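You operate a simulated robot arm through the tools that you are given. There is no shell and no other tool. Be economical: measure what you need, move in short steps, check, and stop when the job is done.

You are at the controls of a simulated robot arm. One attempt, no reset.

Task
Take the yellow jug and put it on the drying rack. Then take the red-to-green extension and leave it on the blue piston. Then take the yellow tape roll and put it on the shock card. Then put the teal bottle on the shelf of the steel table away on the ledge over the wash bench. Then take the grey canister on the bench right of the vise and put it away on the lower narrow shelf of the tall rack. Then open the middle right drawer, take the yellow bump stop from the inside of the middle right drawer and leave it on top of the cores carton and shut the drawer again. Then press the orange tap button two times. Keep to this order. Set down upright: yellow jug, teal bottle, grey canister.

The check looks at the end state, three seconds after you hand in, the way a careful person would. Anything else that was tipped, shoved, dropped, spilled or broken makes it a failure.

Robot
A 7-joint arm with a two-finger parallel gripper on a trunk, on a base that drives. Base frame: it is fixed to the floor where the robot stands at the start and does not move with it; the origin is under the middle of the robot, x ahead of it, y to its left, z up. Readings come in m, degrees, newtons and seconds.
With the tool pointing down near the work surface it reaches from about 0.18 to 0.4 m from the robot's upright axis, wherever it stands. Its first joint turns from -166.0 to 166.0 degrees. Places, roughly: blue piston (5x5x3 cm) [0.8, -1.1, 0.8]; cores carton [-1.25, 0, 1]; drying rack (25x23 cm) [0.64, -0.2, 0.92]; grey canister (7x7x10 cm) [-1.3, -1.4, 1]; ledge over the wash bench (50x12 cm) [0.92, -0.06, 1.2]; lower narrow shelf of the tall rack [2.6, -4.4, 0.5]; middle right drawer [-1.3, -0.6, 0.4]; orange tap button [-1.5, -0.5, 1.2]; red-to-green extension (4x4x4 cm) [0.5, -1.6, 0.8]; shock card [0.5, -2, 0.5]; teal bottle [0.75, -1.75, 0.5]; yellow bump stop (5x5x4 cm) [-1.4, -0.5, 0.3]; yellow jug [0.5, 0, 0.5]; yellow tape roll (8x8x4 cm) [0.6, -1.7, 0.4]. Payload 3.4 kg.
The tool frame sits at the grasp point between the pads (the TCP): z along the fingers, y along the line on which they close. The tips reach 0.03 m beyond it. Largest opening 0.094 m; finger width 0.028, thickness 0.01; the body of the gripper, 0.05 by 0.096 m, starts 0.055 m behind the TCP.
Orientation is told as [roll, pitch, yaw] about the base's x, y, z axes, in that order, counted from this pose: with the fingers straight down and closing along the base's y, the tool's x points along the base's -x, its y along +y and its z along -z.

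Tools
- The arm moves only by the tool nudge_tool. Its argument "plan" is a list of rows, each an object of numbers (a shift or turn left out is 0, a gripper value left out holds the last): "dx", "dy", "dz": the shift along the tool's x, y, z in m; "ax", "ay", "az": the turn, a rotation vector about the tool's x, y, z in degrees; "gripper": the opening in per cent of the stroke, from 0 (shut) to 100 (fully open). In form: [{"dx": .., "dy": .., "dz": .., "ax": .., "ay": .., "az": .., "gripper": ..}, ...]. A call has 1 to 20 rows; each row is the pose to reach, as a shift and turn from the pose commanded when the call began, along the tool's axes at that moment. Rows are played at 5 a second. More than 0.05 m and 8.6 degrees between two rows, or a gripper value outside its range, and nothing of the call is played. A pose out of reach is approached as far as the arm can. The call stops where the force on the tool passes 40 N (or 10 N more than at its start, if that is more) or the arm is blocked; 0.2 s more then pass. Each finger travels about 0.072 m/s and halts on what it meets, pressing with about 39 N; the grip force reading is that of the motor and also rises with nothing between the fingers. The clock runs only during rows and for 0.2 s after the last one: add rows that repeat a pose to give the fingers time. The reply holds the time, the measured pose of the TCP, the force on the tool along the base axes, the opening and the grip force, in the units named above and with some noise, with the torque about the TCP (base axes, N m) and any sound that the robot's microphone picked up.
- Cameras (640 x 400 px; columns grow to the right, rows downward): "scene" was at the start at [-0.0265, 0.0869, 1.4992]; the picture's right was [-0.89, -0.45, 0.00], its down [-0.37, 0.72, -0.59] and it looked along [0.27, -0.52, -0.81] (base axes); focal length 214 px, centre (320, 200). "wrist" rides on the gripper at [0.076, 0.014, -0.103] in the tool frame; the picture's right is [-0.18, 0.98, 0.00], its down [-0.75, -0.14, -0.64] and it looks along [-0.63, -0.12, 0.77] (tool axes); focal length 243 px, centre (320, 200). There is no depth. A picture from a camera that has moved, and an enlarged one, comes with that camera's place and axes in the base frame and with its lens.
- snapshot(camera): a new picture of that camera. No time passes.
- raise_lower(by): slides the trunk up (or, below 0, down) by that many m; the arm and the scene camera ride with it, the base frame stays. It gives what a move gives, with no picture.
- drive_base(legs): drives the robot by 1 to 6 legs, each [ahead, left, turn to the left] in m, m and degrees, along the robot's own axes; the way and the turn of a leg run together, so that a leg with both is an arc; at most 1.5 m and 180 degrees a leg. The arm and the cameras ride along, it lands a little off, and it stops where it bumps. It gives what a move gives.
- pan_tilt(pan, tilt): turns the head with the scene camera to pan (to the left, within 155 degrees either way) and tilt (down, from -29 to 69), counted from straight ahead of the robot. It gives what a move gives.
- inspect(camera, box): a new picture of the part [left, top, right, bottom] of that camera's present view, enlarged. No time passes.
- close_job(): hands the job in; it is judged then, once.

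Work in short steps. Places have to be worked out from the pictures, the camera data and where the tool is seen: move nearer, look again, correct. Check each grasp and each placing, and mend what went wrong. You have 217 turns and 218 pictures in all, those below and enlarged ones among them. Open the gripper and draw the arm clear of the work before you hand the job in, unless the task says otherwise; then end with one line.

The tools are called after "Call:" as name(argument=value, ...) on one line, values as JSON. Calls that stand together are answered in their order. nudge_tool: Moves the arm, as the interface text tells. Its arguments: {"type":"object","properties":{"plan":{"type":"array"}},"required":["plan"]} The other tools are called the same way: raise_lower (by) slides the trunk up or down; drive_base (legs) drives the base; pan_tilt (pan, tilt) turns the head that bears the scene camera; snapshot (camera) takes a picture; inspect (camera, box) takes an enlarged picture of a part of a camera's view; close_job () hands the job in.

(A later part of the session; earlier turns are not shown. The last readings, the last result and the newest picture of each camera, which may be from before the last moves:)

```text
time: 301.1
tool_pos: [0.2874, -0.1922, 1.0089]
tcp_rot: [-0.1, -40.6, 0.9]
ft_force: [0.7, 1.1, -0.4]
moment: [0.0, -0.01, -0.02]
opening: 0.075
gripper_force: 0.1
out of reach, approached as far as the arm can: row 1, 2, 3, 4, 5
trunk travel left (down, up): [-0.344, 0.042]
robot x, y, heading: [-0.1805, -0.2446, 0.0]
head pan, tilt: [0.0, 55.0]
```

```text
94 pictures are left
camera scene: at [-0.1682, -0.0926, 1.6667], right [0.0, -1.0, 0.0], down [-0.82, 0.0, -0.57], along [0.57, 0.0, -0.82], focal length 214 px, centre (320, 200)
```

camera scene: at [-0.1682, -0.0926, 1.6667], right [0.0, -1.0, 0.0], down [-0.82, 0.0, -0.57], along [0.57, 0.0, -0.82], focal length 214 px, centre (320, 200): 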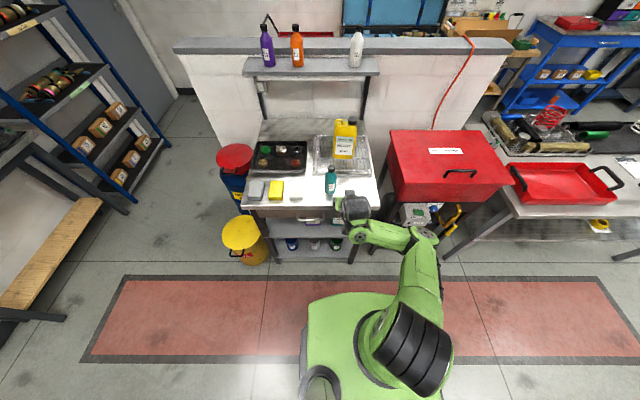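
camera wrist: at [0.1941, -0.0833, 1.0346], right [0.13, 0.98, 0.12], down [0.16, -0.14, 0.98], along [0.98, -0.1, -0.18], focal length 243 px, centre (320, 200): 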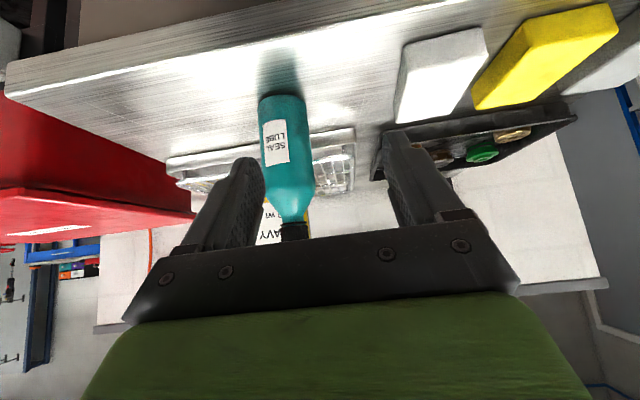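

Call:
nudge_tool(plan=[{"dz": -0.03, "ay": 5}, {"dz": -0.06, "ay": 10, "dy": -0.02}, {"dz": -0.08, "ay": 15, "dy": -0.04}, {"dz": -0.08, "ay": 20, "dy": -0.06}, {"dz": -0.08, "ay": 25, "dy": -0.06}, {"dz": -0.08, "ay": 25, "dy": -0.06}])

```text
time: 302.5
tool_pos: [0.1338, -0.2776, 0.9048]
tcp_rot: [-0.1, -19.5, 1.4]
ft_force: [0.0, -0.2, 0.0]
moment: [0.02, 0.04, 0.01]
opening: 0.0752
gripper_force: 0.0
out of reach, approached as far as the arm can: row 1, 2, 3, 4, 5, 6
trunk travel left (down, up): [-0.344, 0.042]
robot x, y, heading: [-0.1811, -0.246, -0.0]
head pan, tilt: [0.0, 55.0]
```

Call:
nudge_tool(plan=[{"dz": -0.04, "ay": 4}, {"dz": -0.08, "ay": 8}, {"dz": -0.12, "ay": 12}, {"dz": -0.12, "ay": 15, "dy": -0.03}, {"dz": -0.12, "ay": 15, "dy": -0.06}, {"dz": -0.12, "ay": 15, "dy": -0.06}])

Call:
snapshot(camera="scene")

```text
time: 303.2
tool_pos: [0.1292, -0.2877, 0.9027]
tcp_rot: [2.1, -19.3, -4.0]
ft_force: [1.8, -0.4, -0.1]
moment: [-0.02, -0.05, 0.02]
opening: 0.075
gripper_force: 0.0
out of reach, approached as far as the arm can: row 1, 2, 3
trunk travel left (down, up): [-0.344, 0.042]
robot x, y, heading: [-0.1812, -0.2455, 0.3]
head pan, tilt: [0.0, 55.0]
stopped in row 3: the arm was blocked; the commanded pose is now the measured one
```

```text
93 pictures are left
camera scene: at [-0.1683, -0.0929, 1.6668], right [0.0, -1.0, 0.0], down [-0.82, 0.0, -0.57], along [0.57, 0.0, -0.82], focal length 214 px, centre (320, 200)
```

scene: 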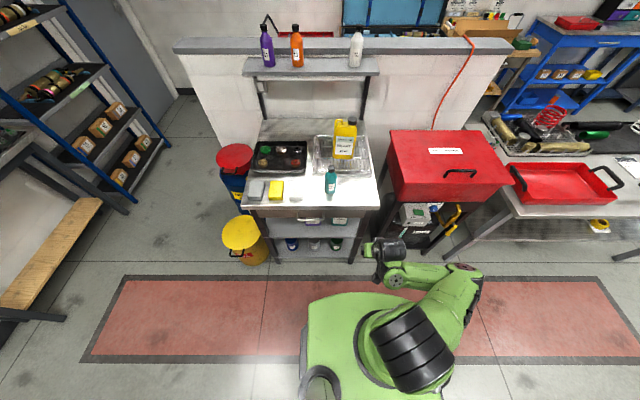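

Commanded pose is now reset. Try a small upward move and turn to vertical.

Call:
nudge_tool(plan=[{"dz": -0.02}, {"dz": -0.04}, {"dz": -0.06}, {"dz": -0.06}])

```text
time: 304.2
tool_pos: [0.1294, -0.2898, 0.9071]
tcp_rot: [1.8, -19.5, -4.3]
ft_force: [-0.7, 0.0, 0.2]
moment: [0.04, 0.02, -0.03]
opening: 0.0753
gripper_force: 0.2
out of reach, approached as far as the arm can: row 1, 2, 3, 4
trunk travel left (down, up): [-0.344, 0.042]
robot x, y, heading: [-0.1782, -0.2452, 0.2]
head pan, tilt: [0.0, 55.0]
```

Call:
nudge_tool(plan=[{"dz": 0.04, "dx": -0.02, "ay": -7}, {"dz": 0.06, "dx": -0.04, "ay": -14}, {"dz": 0.075, "dx": -0.07, "ay": -21, "dy": 0.01}, {"dz": 0.09, "dx": -0.1, "ay": -28, "dy": 0.02}, {"dz": 0.1, "dx": -0.12, "ay": -35, "dy": 0.03}, {"dz": 0.1, "dx": -0.14, "ay": -42, "dy": 0.04}, {"dz": 0.1, "dx": -0.146, "ay": -50, "dy": 0.045}, {"dz": 0.1, "dx": -0.146, "ay": -50, "dy": 0.045}])

Call:
snapshot(camera="scene")

```text
time: 306.1
tool_pos: [0.2993, -0.249, 0.8616]
tcp_rot: [5.8, -69.0, -8.5]
ft_force: [0.6, -0.1, 0.3]
moment: [0.01, 0.02, -0.03]
opening: 0.0753
gripper_force: 0.0
out of reach, approached as far as the arm can: row 1, 2, 3, 4, 5
trunk travel left (down, up): [-0.344, 0.042]
robot x, y, heading: [-0.181, -0.2472, 0.1]
head pan, tilt: [0.0, 55.0]
```

```text
92 pictures are left
camera scene: at [-0.1673, -0.0926, 1.6668], right [0.0, -1.0, 0.0], down [-0.82, 0.0, -0.57], along [0.57, 0.0, -0.82], focal length 214 px, centre (320, 200)
```

scene: 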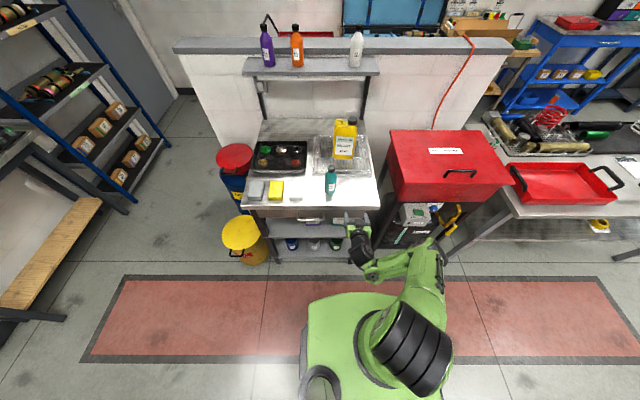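

Back in a good branch. Move away from the bench edge, then pitch to 45° gradually with the hand in front.

Call:
drive_base(legs=[[-0.2, 0, 0]])

Call:
nudge_tool(plan=[{"dz": 0.03, "dx": -0.03}, {"dz": 0.05, "dx": -0.06}, {"dz": 0.06, "dx": -0.09}, {"dz": 0.06, "dx": -0.12}, {"dz": 0.06, "dx": -0.12}])

```text
time: 307.6
tool_pos: [0.0986, -0.25, 0.8625]
tcp_rot: [5.9, -69.0, -8.9]
ft_force: [-1.0, -0.2, -0.2]
moment: [-0.01, 0.02, 0.02]
opening: 0.0754
gripper_force: 0.0
trunk travel left (down, up): [-0.344, 0.042]
robot x, y, heading: [-0.3797, -0.2466, 0.2]
head pan, tilt: [0.0, 55.0]
```

```text
time: 308.9
tool_pos: [0.1969, -0.2577, 0.9524]
tcp_rot: [5.8, -68.9, -8.8]
ft_force: [0.2, 0.2, 0.4]
moment: [0.01, 0.0, 0.01]
opening: 0.0753
gripper_force: 0.1
trunk travel left (down, up): [-0.344, 0.042]
robot x, y, heading: [-0.3869, -0.2449, 0.2]
head pan, tilt: [0.0, 55.0]
```

Good. Now square up and pitch to ~48° nose-down.

Call:
nudge_tool(plan=[{"ax": -1, "ay": 7, "az": -1}, {"ax": -2, "ay": 14, "az": -2, "dx": -0.02}, {"ax": -2.4, "ay": 21, "az": -3.1, "dx": -0.05}, {"ax": -2.4, "ay": 21, "az": -3.1, "dx": -0.07}, {"ax": -2.4, "ay": 21, "az": -3.1, "dx": -0.07}])

```text
time: 310.1
tool_pos: [0.2225, -0.2612, 1.0181]
tcp_rot: [1.1, -48.0, -0.5]
ft_force: [1.0, -0.4, 0.5]
moment: [0.01, -0.01, 0.01]
opening: 0.0753
gripper_force: 0.1
trunk travel left (down, up): [-0.344, 0.042]
robot x, y, heading: [-0.381, -0.2434, -0.0]
head pan, tilt: [0.0, 55.0]
```

Call:
nudge_tool(plan=[{"ay": 7, "ax": -0.5}, {"ay": 7, "ax": -0.5}])

Call:
drive_base(legs=[[0.08, 0.122, 0]])

Call:
snapshot(camera="wrist")

```text
time: 310.6
tool_pos: [0.2219, -0.262, 1.0178]
tcp_rot: [1.4, -41.1, -0.3]
ft_force: [0.6, 0.4, -0.2]
moment: [-0.03, 0.03, -0.03]
opening: 0.0751
gripper_force: 0.0
trunk travel left (down, up): [-0.344, 0.042]
robot x, y, heading: [-0.3803, -0.2458, -0.1]
head pan, tilt: [0.0, 55.0]
```

```text
time: 312.0
tool_pos: [0.3021, -0.1387, 1.0167]
tcp_rot: [1.3, -41.0, -0.1]
ft_force: [-1.1, 0.2, 0.8]
moment: [-0.01, 0.0, -0.04]
opening: 0.0752
gripper_force: 0.1
trunk travel left (down, up): [-0.344, 0.042]
robot x, y, heading: [-0.3015, -0.1246, -0.1]
head pan, tilt: [0.0, 55.0]
```

```text
91 pictures are left
camera wrist: at [0.1762, -0.1266, 1.0455], right [0.12, 0.98, 0.14], down [0.15, -0.16, 0.98], along [0.98, -0.1, -0.16], focal length 243 px, centre (320, 200)
```

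wrist: 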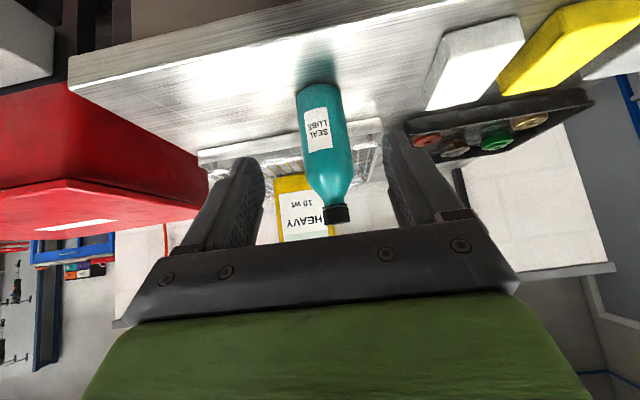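

Aligned. Drive 0.1 ahead, then descend to straddle the upper body.

Call:
drive_base(legs=[[0.1, 0, 0]])

Call:
snapshot(camera="wrist")

```text
time: 313.2
tool_pos: [0.4046, -0.1387, 1.0174]
tcp_rot: [1.5, -41.1, -0.1]
ft_force: [0.3, -0.3, -0.2]
moment: [0.01, -0.03, 0.01]
opening: 0.0752
gripper_force: 0.0
trunk travel left (down, up): [-0.344, 0.042]
robot x, y, heading: [-0.1997, -0.1247, -0.0]
head pan, tilt: [0.0, 55.0]
```

```text
90 pictures are left
camera wrist: at [0.2785, -0.127, 1.0453], right [0.12, 0.98, 0.14], down [0.15, -0.16, 0.98], along [0.98, -0.1, -0.17], focal length 243 px, centre (320, 200)
```

wrist: 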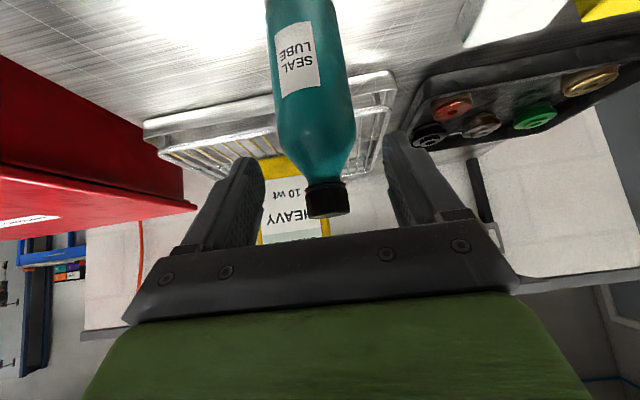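

Bottle at (0.441,−0.137). Descend to the grasp and close.

Call:
nudge_tool(plan=[{"dz": 0.023, "dx": 0.006, "dy": 0.001}, {"dz": 0.046, "dx": 0.013, "dy": 0.001}, {"dz": 0.068, "dx": 0.019, "dy": 0.001}, {"dz": 0.068, "dx": 0.019, "dy": 0.001}, {"dz": 0.068, "dx": 0.019, "dy": 0.001, "gripper": 60}, {"dz": 0.068, "dx": 0.019, "dy": 0.001, "gripper": 30}, {"dz": 0.068, "dx": 0.019, "dy": 0.001, "gripper": 10}])

Call:
snapshot(camera="wrist")

```text
time: 314.8
tool_pos: [0.4346, -0.1369, 0.9564]
tcp_rot: [1.3, -41.5, -0.2]
ft_force: [0.2, -3.6, 17.5]
moment: [-0.04, -0.38, -0.15]
opening: 0.0562
gripper_force: 38.9
trunk travel left (down, up): [-0.344, 0.042]
robot x, y, heading: [-0.1988, -0.127, -0.2]
head pan, tilt: [0.0, 55.0]
```

```text
89 pictures are left
camera wrist: at [0.3071, -0.1248, 0.9834], right [0.13, 0.98, 0.14], down [0.14, -0.16, 0.98], along [0.98, -0.1, -0.16], focal length 243 px, centre (320, 200)
```

wrist: 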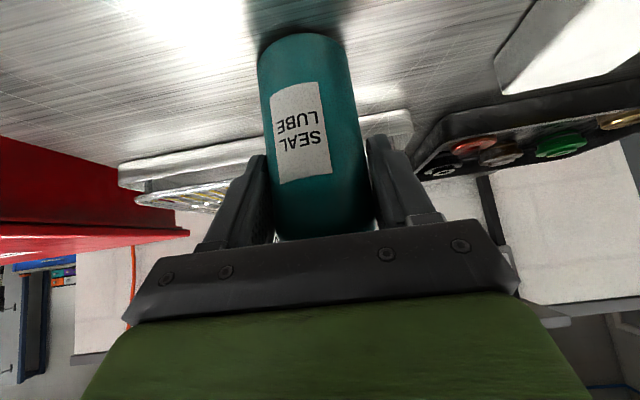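

Gripped, but I want more clearance over the wall: re-grip 14 mm higher and 6° steeper.

Call:
nudge_tool(plan=[{"gripper": 70}, {"gripper": 80}, {"gripper": 80, "dz": -0.005, "dx": -0.005, "ay": 3}, {"dz": -0.0105, "dx": -0.0095, "ay": 6}, {"dz": -0.0105, "dx": -0.0095, "ay": 6}, {"dz": -0.0105, "dx": -0.0095, "ay": 6, "gripper": 50}, {"dz": -0.0105, "dx": -0.0095, "ay": 6, "gripper": 20}, {"dz": -0.0105, "dx": -0.0095, "ay": 6, "gripper": 0}])

Call:
snapshot(camera="wrist")

```text
time: 316.6
tool_pos: [0.4367, -0.1367, 0.9674]
tcp_rot: [1.4, -35.1, 0.1]
ft_force: [-0.2, -0.5, 0.6]
moment: [-0.01, 0.02, 0.02]
opening: 0.056
gripper_force: 39.4
trunk travel left (down, up): [-0.344, 0.042]
robot x, y, heading: [-0.1989, -0.1247, 0.2]
head pan, tilt: [0.0, 55.0]
```

```text
88 pictures are left
camera wrist: at [0.3122, -0.1244, 1.0092], right [0.14, 0.98, 0.12], down [0.25, -0.16, 0.96], along [0.96, -0.1, -0.27], focal length 243 px, centre (320, 200)
```

wrist: 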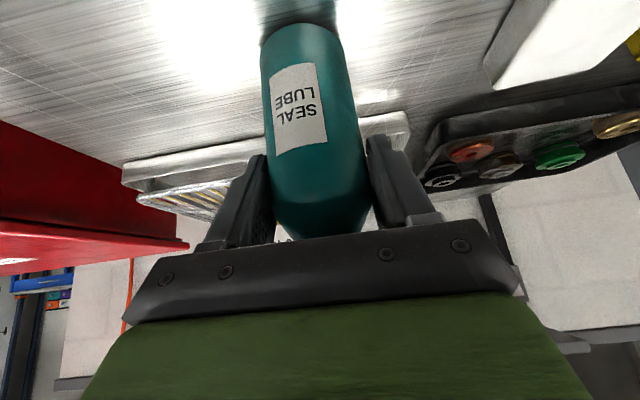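

Secured, bottom ≈8.2 cm below the TCP. Lift, back out, and take the known route around the right to the corridor behind the low wall.

Call:
raise_lower(by=0.04)

Call:
drive_base(legs=[[-0.25, 0, 0], [0, -1.5, 0], [0, -1.5, 0]])

```text
time: 317.4
tool_pos: [0.4355, -0.1374, 1.0086]
tcp_rot: [1.3, -35.2, 0.0]
ft_force: [-1.1, 0.0, -3.0]
moment: [0.02, 0.04, 0.0]
opening: 0.0559
gripper_force: 39.2
trunk travel left (down, up): [-0.384, 0.002]
robot x, y, heading: [-0.1998, -0.1228, 0.1]
head pan, tilt: [0.0, 55.0]
```

```text
time: 333.3
tool_pos: [0.192, -3.1334, 1.0075]
tcp_rot: [1.3, -35.1, 0.3]
ft_force: [0.1, -0.1, -2.1]
moment: [0.02, 0.0, -0.01]
opening: 0.0562
gripper_force: 38.8
trunk travel left (down, up): [-0.384, 0.002]
robot x, y, heading: [-0.4435, -3.1238, 0.4]
head pan, tilt: [0.0, 55.0]
```

Call:
drive_base(legs=[[1.5, 0, 0], [0.35, 0, 0], [0, 0, -90], [0, 0, -90], [0, -0.7, 0]])

Call:
pan_tilt(pan=-50, tilt=35)

Call:
snapshot(camera="scene")

```text
time: 353.6
tool_pos: [0.7559, -2.4064, 1.0086]
tcp_rot: [1.4, -35.2, 179.6]
ft_force: [-0.7, -0.6, -2.6]
moment: [-0.01, -0.01, 0.0]
opening: 0.0562
gripper_force: 38.5
trunk travel left (down, up): [-0.384, 0.002]
robot x, y, heading: [1.3881, -2.4232, 179.6]
head pan, tilt: [0.0, 55.0]
```

```text
time: 354.7
tool_pos: [0.7564, -2.4081, 1.0076]
tcp_rot: [1.3, -35.2, 179.5]
ft_force: [-1.0, -0.6, -1.7]
moment: [0.04, 0.0, -0.02]
opening: 0.0562
gripper_force: 38.9
trunk travel left (down, up): [-0.384, 0.002]
robot x, y, heading: [1.3871, -2.4261, 179.8]
head pan, tilt: [-50.0, 35.0]
```

```text
87 pictures are left
camera scene: at [1.3924, -2.5097, 1.7343], right [0.77, 0.64, 0.0], down [0.37, -0.44, -0.82], along [-0.52, 0.63, -0.57], focal length 214 px, centre (320, 200)
```

scene: 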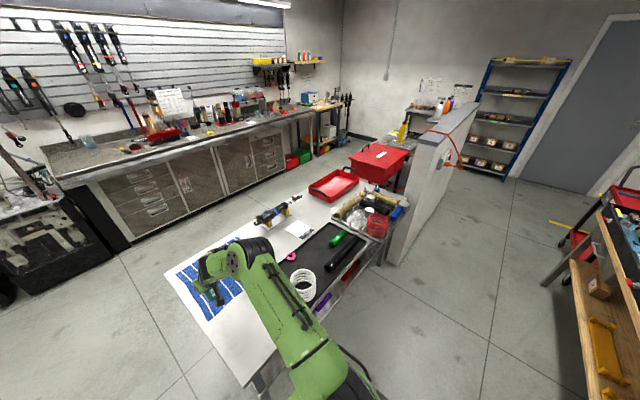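

The corridor behind the wall is clear. Back off from the table, then raise the hand high enough (bottle bottom >1.27) to pass over the wall.

Call:
drive_base(legs=[[-0.3, 0, 0]])

Call:
nudge_tool(plan=[{"dz": -0.04, "dx": -0.01}, {"dz": -0.08, "dx": -0.02}, {"dz": -0.12, "dx": -0.03}, {"dz": -0.16, "dx": -0.04}, {"dz": -0.2, "dx": -0.05}, {"dz": -0.24, "dx": -0.06}, {"dz": -0.28, "dx": -0.07}, {"dz": -0.32, "dx": -0.08}, {"dz": -0.35, "dx": -0.085}, {"dz": -0.35, "dx": -0.085}])

```text
time: 356.8
tool_pos: [1.0503, -2.4114, 1.0084]
tcp_rot: [1.2, -35.1, 179.8]
ft_force: [-0.9, -0.3, -2.2]
moment: [0.04, -0.01, 0.01]
opening: 0.056
gripper_force: 39.5
trunk travel left (down, up): [-0.384, 0.002]
robot x, y, heading: [1.6817, -2.4289, 179.7]
head pan, tilt: [-50.0, 35.0]
```

```text
time: 359.0
tool_pos: [1.1792, -2.4023, 1.3424]
tcp_rot: [1.3, -35.1, 179.8]
ft_force: [0.2, 0.1, -1.2]
moment: [0.01, 0.02, 0.03]
opening: 0.0559
gripper_force: 38.9
trunk travel left (down, up): [-0.384, 0.002]
robot x, y, heading: [1.6837, -2.4246, 179.8]
head pan, tilt: [-50.0, 35.0]
```

Good. Slide right 1.5 m along the corridor and look ahead.

Call:
drive_base(legs=[[0, -1.4, 0]])

Call:
pan_tilt(pan=-30, tilt=45)

Call:
snapshot(camera="scene")

```text
time: 365.9
tool_pos: [1.1695, -1.0194, 1.3438]
tcp_rot: [1.4, -35.1, -179.0]
ft_force: [0.4, -0.8, -2.0]
moment: [0.0, -0.02, -0.01]
opening: 0.056
gripper_force: 39.2
trunk travel left (down, up): [-0.384, 0.002]
robot x, y, heading: [1.6746, -1.0322, -178.9]
head pan, tilt: [-50.0, 35.0]
```

```text
time: 366.7
tool_pos: [1.1693, -1.021, 1.3436]
tcp_rot: [1.3, -35.2, -179.0]
ft_force: [-0.1, -0.3, -3.2]
moment: [0.03, 0.05, 0.0]
opening: 0.0559
gripper_force: 38.7
trunk travel left (down, up): [-0.384, 0.002]
robot x, y, heading: [1.6747, -1.0336, -179.0]
head pan, tilt: [-30.0, 45.0]
```

```text
86 pictures are left
camera scene: at [1.6659, -1.1439, 1.7196], right [0.49, 0.87, 0.0], down [0.62, -0.34, -0.71], along [-0.62, 0.34, -0.71], focal length 214 px, centre (320, 200)
```

scene: 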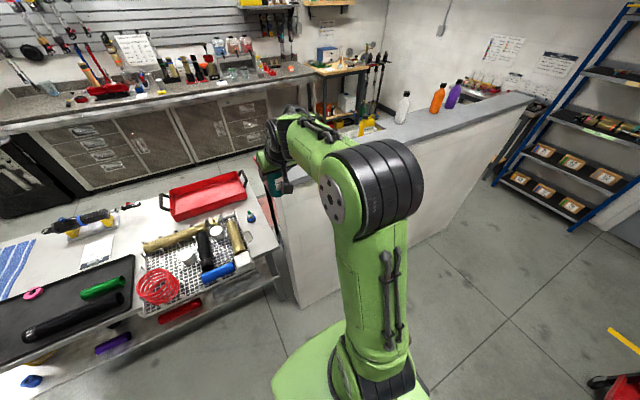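

Clear. Slide right another 0.9 with a heading fix.

Call:
drive_base(legs=[[0, -0.9, -1]])

Call:
pan_tilt(pan=0, tilt=35)

Call:
snapshot(camera="scene")

Call:
snapshot(camera="wrist")

```text
time: 371.4
tool_pos: [1.1581, -0.1206, 1.3438]
tcp_rot: [1.3, -35.1, -179.6]
ft_force: [0.2, 0.1, -2.0]
moment: [0.0, -0.01, 0.03]
opening: 0.056
gripper_force: 38.9
trunk travel left (down, up): [-0.384, 0.002]
robot x, y, heading: [1.6602, -0.1416, -179.5]
head pan, tilt: [-30.0, 45.0]
```

```text
time: 372.4
tool_pos: [1.1573, -0.1209, 1.3419]
tcp_rot: [1.2, -35.1, -179.5]
ft_force: [0.3, 0.1, -2.7]
moment: [0.01, -0.01, 0.03]
opening: 0.0565
gripper_force: 39.2
trunk travel left (down, up): [-0.384, 0.002]
robot x, y, heading: [1.6647, -0.1393, -179.8]
head pan, tilt: [0.0, 35.0]
```

```text
85 pictures are left
camera scene: at [1.6358, -0.2909, 1.7343], right [-0.01, 1.0, 0.0], down [0.57, 0.0, -0.82], along [-0.82, -0.01, -0.57], focal length 214 px, centre (320, 200)
```

scene: 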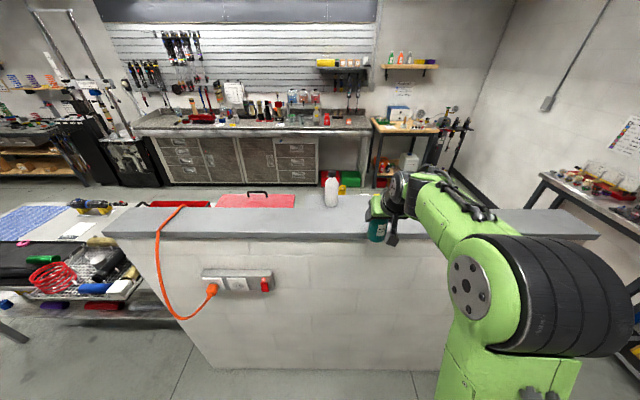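

```text
84 pictures are left
camera wrist: at [1.2779, -0.1323, 1.3838], right [-0.13, -0.98, 0.12], down [-0.25, 0.15, 0.96], along [-0.96, 0.09, -0.27], focal length 243 px, centre (320, 200)
```

wrist: 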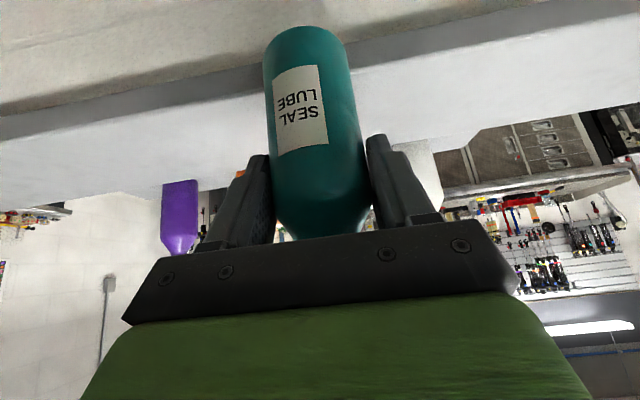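

Raise ~4.5 cm more (bottle bottom must clear the wall top ≈1.264), then advance over the wall.

Call:
nudge_tool(plan=[{"dz": -0.032, "dx": 0.005}, {"dz": -0.0627, "dx": 0.0108}, {"dz": -0.0627, "dx": 0.0108}])

Call:
drive_base(legs=[[0.12, 0, 0]])

Call:
snapshot(camera="wrist")

Call:
snapshot(camera="scene")

```text
time: 373.2
tool_pos: [1.1994, -0.1207, 1.3885]
tcp_rot: [1.4, -35.1, -179.6]
ft_force: [0.4, -0.3, -2.0]
moment: [0.01, -0.01, -0.01]
opening: 0.0562
gripper_force: 38.8
trunk travel left (down, up): [-0.384, 0.002]
robot x, y, heading: [1.6615, -0.1421, -179.7]
head pan, tilt: [0.0, 35.0]
```

```text
time: 374.4
tool_pos: [1.0837, -0.1213, 1.3886]
tcp_rot: [1.3, -35.0, -179.6]
ft_force: [-0.4, -0.5, -0.8]
moment: [-0.03, -0.06, 0.01]
opening: 0.0561
gripper_force: 39.1
trunk travel left (down, up): [-0.384, 0.002]
robot x, y, heading: [1.5418, -0.1418, -179.7]
head pan, tilt: [0.0, 35.0]
```

```text
83 pictures are left
camera wrist: at [1.2028, -0.1324, 1.4288], right [-0.13, -0.98, 0.12], down [-0.25, 0.15, 0.96], along [-0.96, 0.09, -0.27], focal length 243 px, centre (320, 200)
```

wrist: 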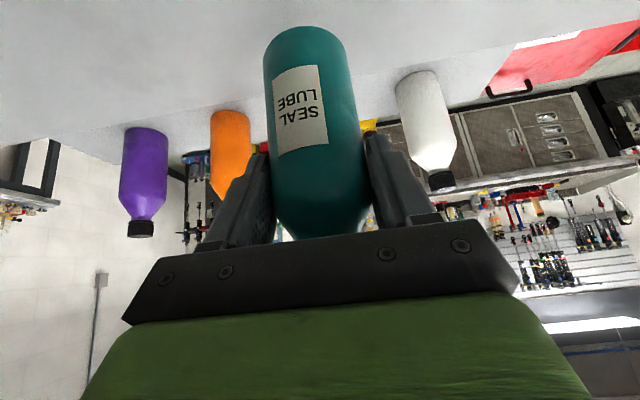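

```text
82 pictures are left
camera scene: at [1.5168, -0.2919, 1.7344], right [-0.01, 1.0, 0.0], down [0.57, 0.0, -0.82], along [-0.82, -0.01, -0.57], focal length 214 px, centre (320, 200)
```

scene: 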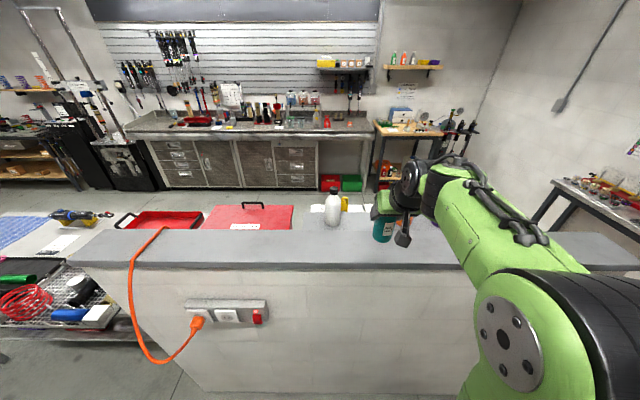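

Ledge bottles stand at x≈0.915; wall top spans x 1.0–1.15. Drive 0.09, then move forward/down with the arm in stages.

Call:
drive_base(legs=[[0.085, 0, 0]])

Call:
nudge_tool(plan=[{"dz": 0.021, "dx": -0.012}, {"dz": 0.042, "dx": -0.01}, {"dz": 0.062, "dx": -0.022}, {"dz": 0.078, "dx": -0.026}, {"dz": 0.078, "dx": -0.026}])

Call:
snapshot(camera="wrist")

Call:
snapshot(camera="scene")

```text
time: 375.5
tool_pos: [0.9966, -0.1223, 1.3869]
tcp_rot: [1.3, -35.0, -179.4]
ft_force: [-0.1, -0.3, -2.1]
moment: [0.02, -0.02, 0.02]
opening: 0.056
gripper_force: 39.4
trunk travel left (down, up): [-0.384, 0.002]
robot x, y, heading: [1.4529, -0.1404, -179.5]
head pan, tilt: [0.0, 35.0]
```

```text
time: 376.7
tool_pos: [0.9308, -0.1243, 1.3385]
tcp_rot: [1.3, -35.1, -179.5]
ft_force: [0.6, -0.4, -2.4]
moment: [-0.04, 0.0, 0.0]
opening: 0.0559
gripper_force: 38.8
trunk travel left (down, up): [-0.384, 0.002]
robot x, y, heading: [1.4636, -0.1453, -179.2]
head pan, tilt: [0.0, 35.0]
```

```text
81 pictures are left
camera wrist: at [1.0512, -0.1351, 1.3791], right [-0.13, -0.98, 0.12], down [-0.25, 0.15, 0.96], along [-0.96, 0.09, -0.27], focal length 243 px, centre (320, 200)
```

wrist: 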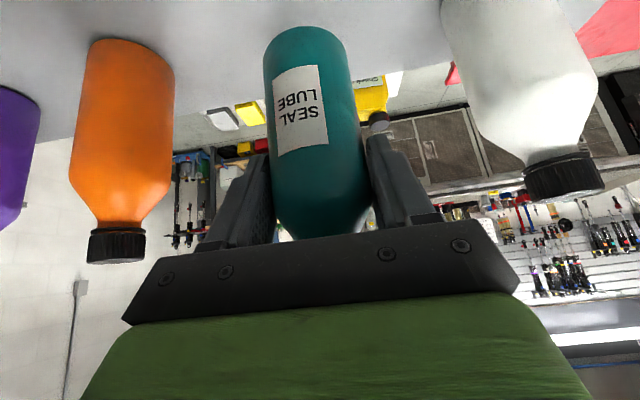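

```text
80 pictures are left
camera scene: at [1.4321, -0.2926, 1.7344], right [-0.01, 1.0, 0.0], down [0.57, 0.0, -0.82], along [-0.82, -0.01, -0.57], focal length 214 px, centre (320, 200)
```

scene: 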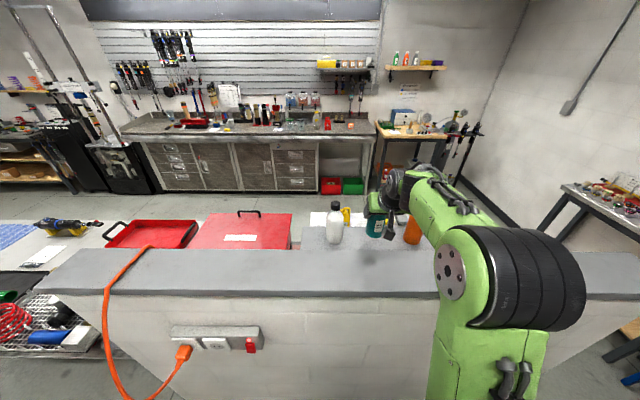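

Centered between the orange and white bottles. Lower 5 cm.

Call:
nudge_tool(plan=[{"dz": 0.0135, "dx": 0.0095}, {"dz": 0.027, "dx": 0.019}, {"dz": 0.038, "dx": 0.0265}, {"dz": 0.038, "dx": 0.0265}])

Call:
inspect(camera="scene", box=[280, 170, 450, 300])

Call:
snapshot(camera="wrist")

```text
time: 377.7
tool_pos: [0.9313, -0.124, 1.2967]
tcp_rot: [1.2, -36.1, -179.4]
ft_force: [-7.7, -1.1, 33.8]
moment: [0.04, 0.18, 0.0]
opening: 0.0564
gripper_force: 39.1
trunk travel left (down, up): [-0.384, 0.002]
robot x, y, heading: [1.4571, -0.1436, -179.5]
head pan, tilt: [0.0, 35.0]
```

```text
3.08 times, centred on (365, 235) of scene
camera zoom: at [1.4341, -0.2929, 1.7347], right [-0.01, 1.0, 0.0], down [0.57, 0.01, -0.82], along [-0.82, -0.01, -0.57], focal length 660 px, centre (182, 92)
```

zoom: 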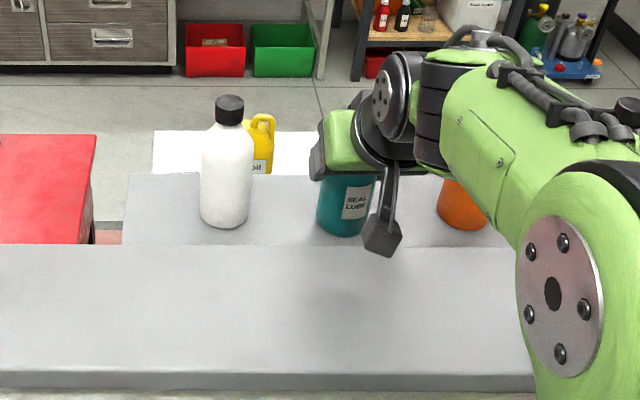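

```text
78 pictures are left
camera wrist: at [1.052, -0.1358, 1.3359], right [-0.13, -0.98, 0.13], down [-0.24, 0.15, 0.96], along [-0.96, 0.09, -0.25], focal length 243 px, centre (320, 200)
```

wrist: 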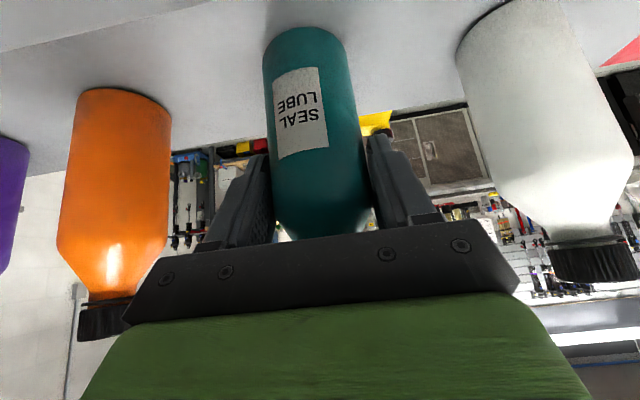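

Contact: it stands on the ledge. Ease, release and retreat up and back.

Call:
nudge_tool(plan=[{"dz": -0.003, "dx": -0.002}, {"dz": -0.003, "dx": -0.002, "gripper": 65}, {"dz": -0.003, "dx": -0.002, "gripper": 78}, {"dz": -0.003, "dx": -0.002, "gripper": 78}, {"dz": -0.03, "dx": 0.002}, {"dz": -0.06, "dx": 0.005}, {"dz": -0.09, "dx": 0.008}, {"dz": -0.09, "dx": 0.008}])

Call:
snapshot(camera="wrist")

Call:
inspect(camera="scene", box=[280, 170, 450, 300])

```text
time: 379.5
tool_pos: [0.9899, -0.1235, 1.3609]
tcp_rot: [1.2, -35.1, -179.5]
ft_force: [0.3, -0.6, -0.1]
moment: [-0.01, -0.03, 0.0]
opening: 0.0734
gripper_force: 0.1
trunk travel left (down, up): [-0.384, 0.002]
robot x, y, heading: [1.4595, -0.1425, -179.6]
head pan, tilt: [0.0, 35.0]
```

```text
77 pictures are left
camera wrist: at [1.1097, -0.135, 1.4017], right [-0.13, -0.98, 0.12], down [-0.25, 0.15, 0.96], along [-0.96, 0.09, -0.27], focal length 243 px, centre (320, 200)
```

wrist: 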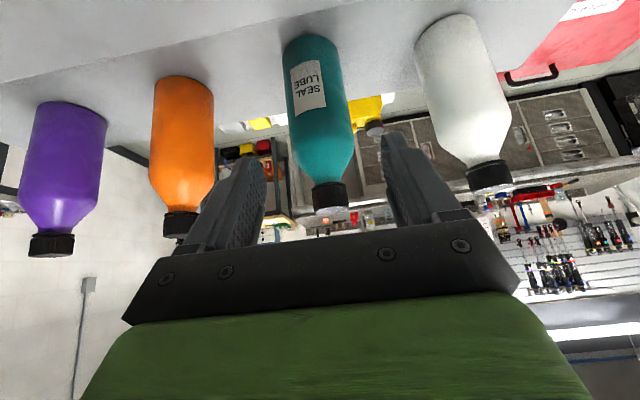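

```text
3.08 times, centred on (365, 235) of scene
camera zoom: at [1.4308, -0.2926, 1.7343], right [-0.01, 1.0, 0.0], down [0.57, 0.0, -0.82], along [-0.82, -0.01, -0.57], focal length 660 px, centre (182, 92)
```

zoom: 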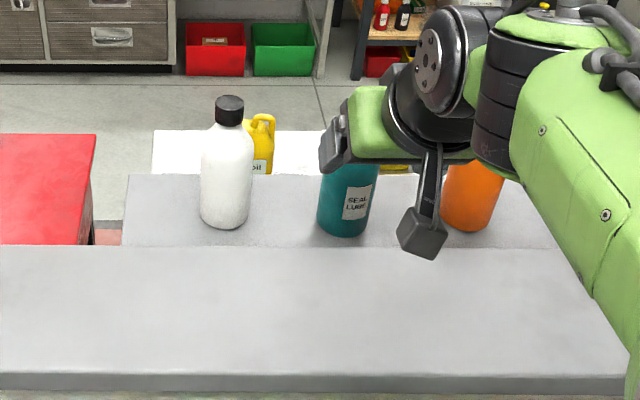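

Bottle is placed. Now to the grey canister on the workbench (−x side): back out, go around, still facing −x.

Call:
drive_base(legs=[[-0.22, 0, 0], [0, 1.5, 0], [0, 1.5, 0], [1.5, 0, 0], [0.4, 0, 0]])

Call:
pan_tilt(pan=-30, tilt=30)

Call:
snapshot(camera="scene")

```text
time: 404.5
tool_pos: [-0.7239, -3.0923, 1.3613]
tcp_rot: [1.3, -35.1, 178.9]
ft_force: [0.7, 0.2, 0.3]
moment: [0.02, -0.02, -0.03]
opening: 0.0732
gripper_force: 0.0
trunk travel left (down, up): [-0.384, 0.002]
robot x, y, heading: [-0.2596, -3.1177, 179.0]
head pan, tilt: [0.0, 35.0]
```

```text
time: 405.4
tool_pos: [-0.7255, -3.0934, 1.3609]
tcp_rot: [1.4, -35.1, 179.0]
ft_force: [-0.1, -0.2, 0.5]
moment: [0.0, 0.01, 0.01]
opening: 0.0733
gripper_force: 0.0
trunk travel left (down, up): [-0.384, 0.002]
robot x, y, heading: [-0.2578, -3.1197, 178.9]
head pan, tilt: [-30.0, 30.0]
```

```text
75 pictures are left
camera scene: at [-0.2775, -3.2277, 1.7421], right [0.51, 0.86, 0.0], down [0.43, -0.26, -0.87], along [-0.74, 0.45, -0.5], focal length 214 px, centre (320, 200)
```

scene: 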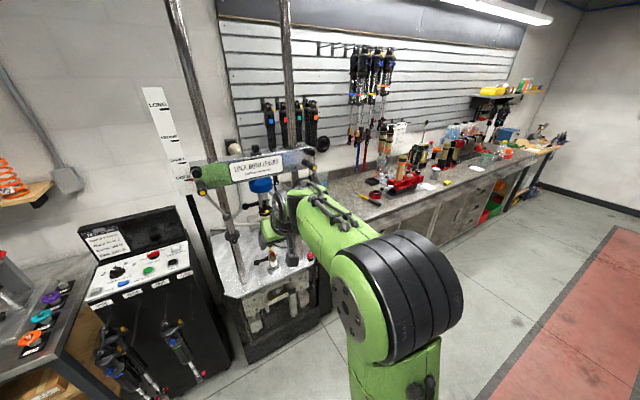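

Slide right to the vise area of the bench.

Call:
drive_base(legs=[[-0.1, 0, 1], [0, -1.5, 0]])

Call:
pan_tilt(pan=10, tilt=35)

Call:
snapshot(camera="scene")

Call:
snapshot(camera="wrist")

```text
time: 413.6
tool_pos: [-0.6141, -1.6093, 1.3615]
tcp_rot: [1.3, -35.2, 179.1]
ft_force: [0.9, 1.3, 0.1]
moment: [0.0, 0.0, 0.0]
opening: 0.0736
gripper_force: 0.1
trunk travel left (down, up): [-0.384, 0.002]
robot x, y, heading: [-0.1481, -1.6353, 178.9]
head pan, tilt: [-30.0, 30.0]
```

```text
time: 414.6
tool_pos: [-0.6154, -1.6094, 1.3609]
tcp_rot: [1.3, -35.2, 179.0]
ft_force: [-0.3, 0.1, 0.2]
moment: [-0.01, -0.03, -0.01]
opening: 0.0733
gripper_force: 0.0
trunk travel left (down, up): [-0.384, 0.002]
robot x, y, heading: [-0.1494, -1.6369, 179.2]
head pan, tilt: [10.0, 35.0]
```

```text
74 pictures are left
camera scene: at [-0.1777, -1.8038, 1.7344], right [-0.16, 0.99, 0.0], down [0.57, 0.09, -0.82], along [-0.81, -0.13, -0.57], focal length 214 px, centre (320, 200)
```

scene: 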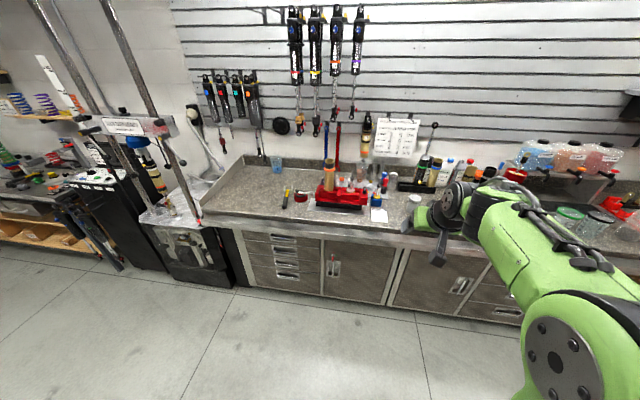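

```text
73 pictures are left
camera wrist: at [-0.4962, -1.623, 1.4018], right [-0.15, -0.98, 0.12], down [-0.25, 0.16, 0.96], along [-0.96, 0.12, -0.27], focal length 243 px, centre (320, 200)
```

wrist: 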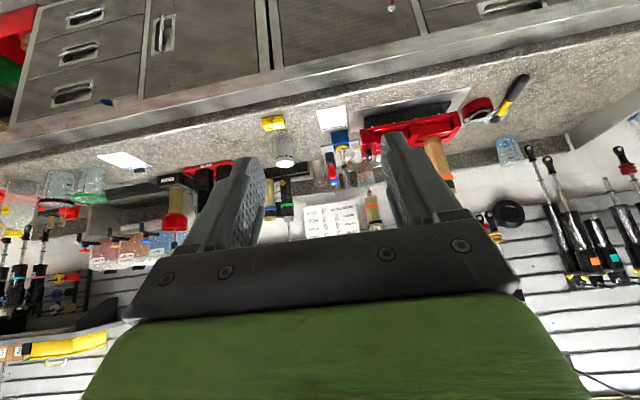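

Call:
inspect(camera="wrist", box=[200, 70, 400, 200])

Call:
inspect(camera="scene", box=[280, 150, 450, 260])

```text
3.08 times, centred on (300, 135) of wrist
camera zoom: at [-0.4962, -1.623, 1.4018], right [-0.15, -0.98, 0.12], down [-0.25, 0.16, 0.96], along [-0.96, 0.12, -0.27], focal length 746 px, centre (382, 400)
```

zoom: 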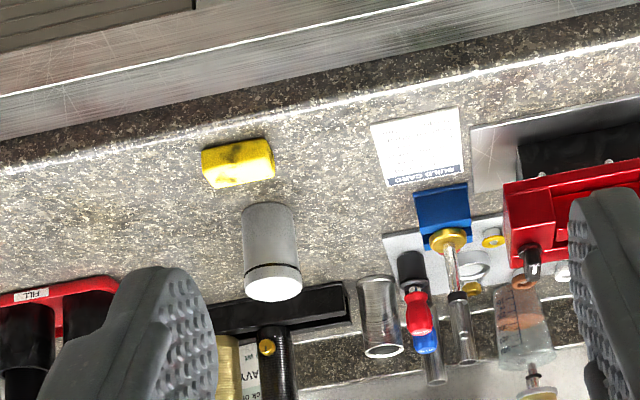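

```text
3.64 times, centred on (365, 205) of scene
camera zoom: at [-0.1777, -1.8038, 1.7344], right [-0.16, 0.99, 0.0], down [0.57, 0.09, -0.82], along [-0.81, -0.13, -0.57], focal length 780 px, centre (156, 182)
```

zoom: 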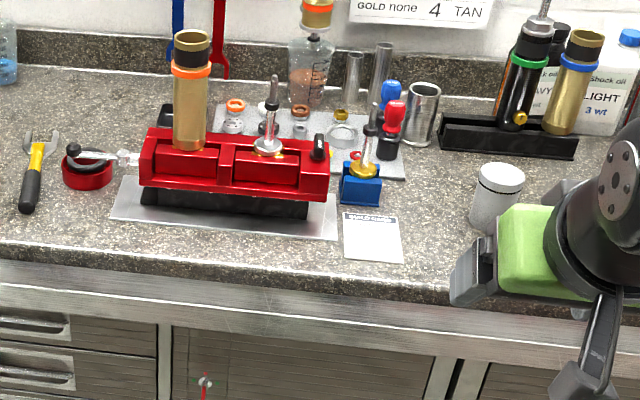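

Canister at ≈(−1.352,−1.397), bench ≈0.885, lid ≈0.985; a yellow sponge lies in front of it, so I'll use a 40° nose-down pitch. Lower and reshape the arm first.

Call:
raise_lower(by=-0.2)

Call:
nudge_tool(plan=[{"dz": 0.03, "dx": -0.003, "ay": -4, "gripper": 100}, {"dz": 0.06, "dx": -0.006, "ay": -8}, {"dz": 0.1, "dx": -0.009, "ay": -12}, {"dz": 0.13, "dx": -0.011, "ay": -15}, {"dz": 0.13, "dx": -0.011, "ay": -15}])

Call:
drive_base(legs=[[0, -0.22, 0.8], [0.5, 0, 0]])

Call:
snapshot(camera="wrist")

```text
time: 416.8
tool_pos: [-0.6162, -1.6091, 1.1621]
tcp_rot: [1.3, -35.0, 179.0]
ft_force: [-0.4, -1.4, 0.1]
moment: [0.0, 0.04, 0.03]
opening: 0.0732
gripper_force: 0.0
trunk travel left (down, up): [-0.184, 0.202]
robot x, y, heading: [-0.1506, -1.6378, 179.0]
head pan, tilt: [10.0, 35.0]
```

```text
time: 418.0
tool_pos: [-0.7003, -1.611, 1.0622]
tcp_rot: [1.6, -50.2, 178.5]
ft_force: [0.2, 0.0, 0.2]
moment: [0.01, -0.02, -0.01]
opening: 0.094
gripper_force: 0.0
trunk travel left (down, up): [-0.184, 0.202]
robot x, y, heading: [-0.1497, -1.6385, 179.2]
head pan, tilt: [10.0, 35.0]
```

```text
time: 422.2
tool_pos: [-1.2067, -1.4074, 1.0596]
tcp_rot: [1.7, -50.0, -179.9]
ft_force: [0.3, -0.3, -0.4]
moment: [0.0, 0.02, -0.01]
opening: 0.0941
gripper_force: 0.0
trunk travel left (down, up): [-0.184, 0.202]
robot x, y, heading: [-0.6532, -1.417, -179.1]
head pan, tilt: [10.0, 35.0]
```

```text
70 pictures are left
camera wrist: at [-1.0799, -1.4184, 1.0681], right [-0.09, -0.98, 0.16], down [0.0, 0.16, 0.99], along [-1.0, 0.09, -0.01], focal length 243 px, centre (320, 200)
```

wrist: 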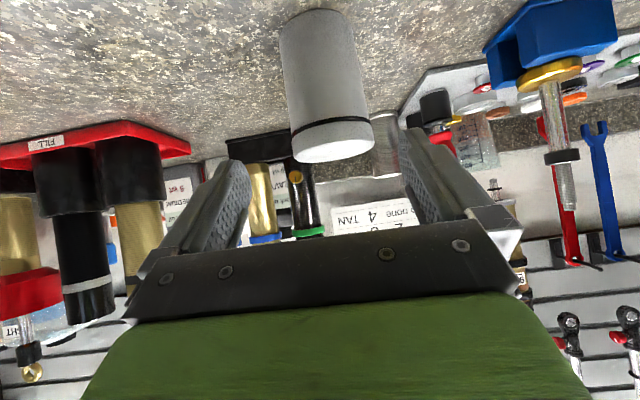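

Refined with the closer view: canister centre (−1.285,−1.418), z 0.925–1.025. Shift 12 mm and advance along the tool axis, then grip.

Call:
nudge_tool(plan=[{"dy": 0.011}, {"dy": 0.011, "dz": 0.03}, {"dy": 0.011, "dz": 0.06, "dx": 0.002}, {"dy": 0.011, "dz": 0.06, "dx": 0.002}])

Call:
snapshot(camera="wrist")

```text
time: 423.2
tool_pos: [-1.2499, -1.4203, 1.0201]
tcp_rot: [1.7, -50.2, -179.8]
ft_force: [-0.3, -0.3, 0.0]
moment: [0.02, 0.01, 0.01]
opening: 0.094
gripper_force: 0.0
trunk travel left (down, up): [-0.184, 0.202]
robot x, y, heading: [-0.6527, -1.4209, -179.4]
head pan, tilt: [10.0, 35.0]
```

```text
69 pictures are left
camera wrist: at [-1.1231, -1.431, 1.0281], right [-0.09, -0.98, 0.16], down [0.01, 0.16, 0.99], along [-1.0, 0.09, -0.01], focal length 243 px, centre (320, 200)
```

wrist: 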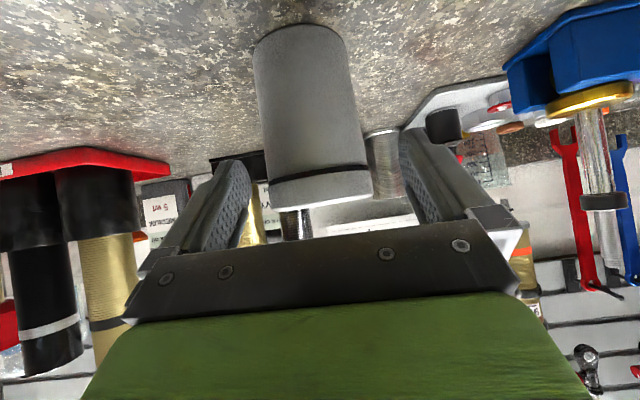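

Centered. Advance the rest and close.

Call:
nudge_tool(plan=[{"dz": 0.018, "dx": 0.001}, {"dz": 0.036, "dx": 0.002}, {"dz": 0.036, "dx": 0.002}, {"dz": 0.036, "dx": 0.002, "gripper": 80}, {"dz": 0.036, "dx": 0.002, "gripper": 60}, {"dz": 0.036, "dx": 0.002, "gripper": 40}])

Call:
snapshot(camera="wrist")

```text
time: 424.6
tool_pos: [-1.2774, -1.4215, 0.9959]
tcp_rot: [1.7, -50.1, -179.9]
ft_force: [0.3, 1.1, -0.1]
moment: [0.18, 0.07, -0.01]
opening: 0.0692
gripper_force: 39.1
trunk travel left (down, up): [-0.184, 0.202]
robot x, y, heading: [-0.6528, -1.4183, -179.4]
head pan, tilt: [10.0, 35.0]
```

```text
68 pictures are left
camera wrist: at [-1.1511, -1.4323, 1.0042], right [-0.09, -0.98, 0.16], down [0.01, 0.16, 0.99], along [-1.0, 0.09, -0.01], focal length 243 px, centre (320, 200)
```

wrist: 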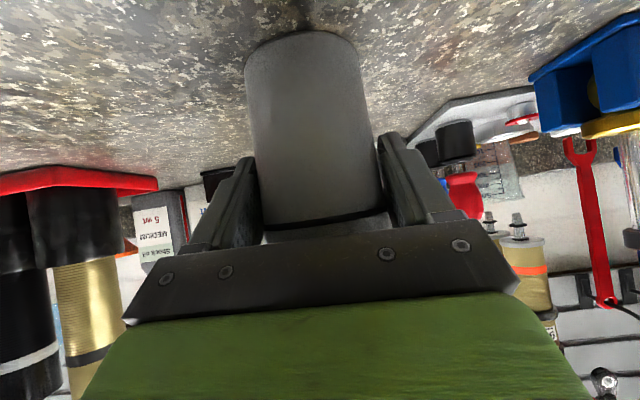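

Gripped at 69 mm. Lift, back off and travel toward the tall rack: slide to y≈−3.3, turn around in the open area.

Call:
raise_lower(by=0.12)

Call:
drive_base(legs=[[-0.4, 0, 0], [0, 1.5, 0], [0, 0.4, 0], [-0.55, 0, 0], [0, 0, 90], [0, 0, 90]])

Call:
pan_tilt(pan=-25, tilt=30)

Call:
snapshot(camera="scene")

```text
time: 426.1
tool_pos: [-1.2777, -1.421, 1.1151]
tcp_rot: [1.7, -50.0, -180.0]
ft_force: [-0.1, 0.1, -3.5]
moment: [-0.02, -0.04, -0.03]
opening: 0.0695
gripper_force: 39.4
trunk travel left (down, up): [-0.304, 0.082]
robot x, y, heading: [-0.6545, -1.4175, -179.2]
head pan, tilt: [10.0, 35.0]
```

```text
time: 448.2
tool_pos: [0.9272, -3.3391, 1.1165]
tcp_rot: [1.6, -50.0, -1.2]
ft_force: [0.7, -0.3, -4.0]
moment: [0.01, 0.02, 0.0]
opening: 0.0687
gripper_force: 39.1
trunk travel left (down, up): [-0.304, 0.082]
robot x, y, heading: [0.3064, -3.3294, -0.6]
head pan, tilt: [10.0, 35.0]
```

```text
time: 449.3
tool_pos: [0.9285, -3.3388, 1.1158]
tcp_rot: [1.8, -50.0, -1.2]
ft_force: [-0.4, 0.4, -4.3]
moment: [0.01, 0.05, -0.02]
opening: 0.0687
gripper_force: 39.0
trunk travel left (down, up): [-0.304, 0.082]
robot x, y, heading: [0.3029, -3.3263, -0.7]
head pan, tilt: [-25.0, 30.0]
```

```text
67 pictures are left
camera scene: at [0.3277, -3.215, 1.6622], right [-0.43, -0.9, 0.0], down [-0.45, 0.22, -0.87], along [0.78, -0.37, -0.5], focal length 214 px, centre (320, 200)
```

scene: 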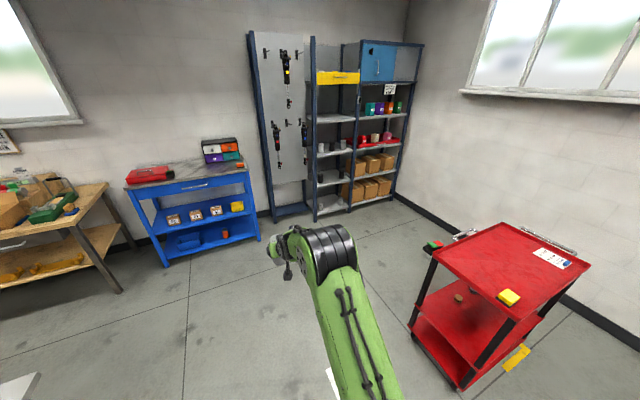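

Call:
inspect(camera="scene", box=[230, 20, 440, 230])

```text
1.90 times, centred on (335, 125) of scene
camera zoom: at [0.3277, -3.215, 1.6622], right [-0.43, -0.9, 0.0], down [-0.45, 0.22, -0.87], along [0.78, -0.37, -0.5], focal length 408 px, centre (291, 343)
```

zoom: 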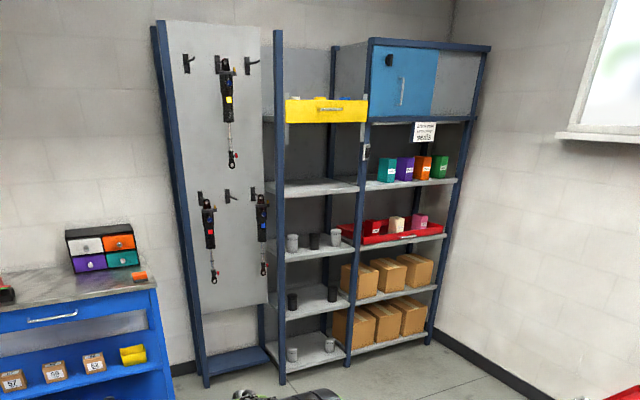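

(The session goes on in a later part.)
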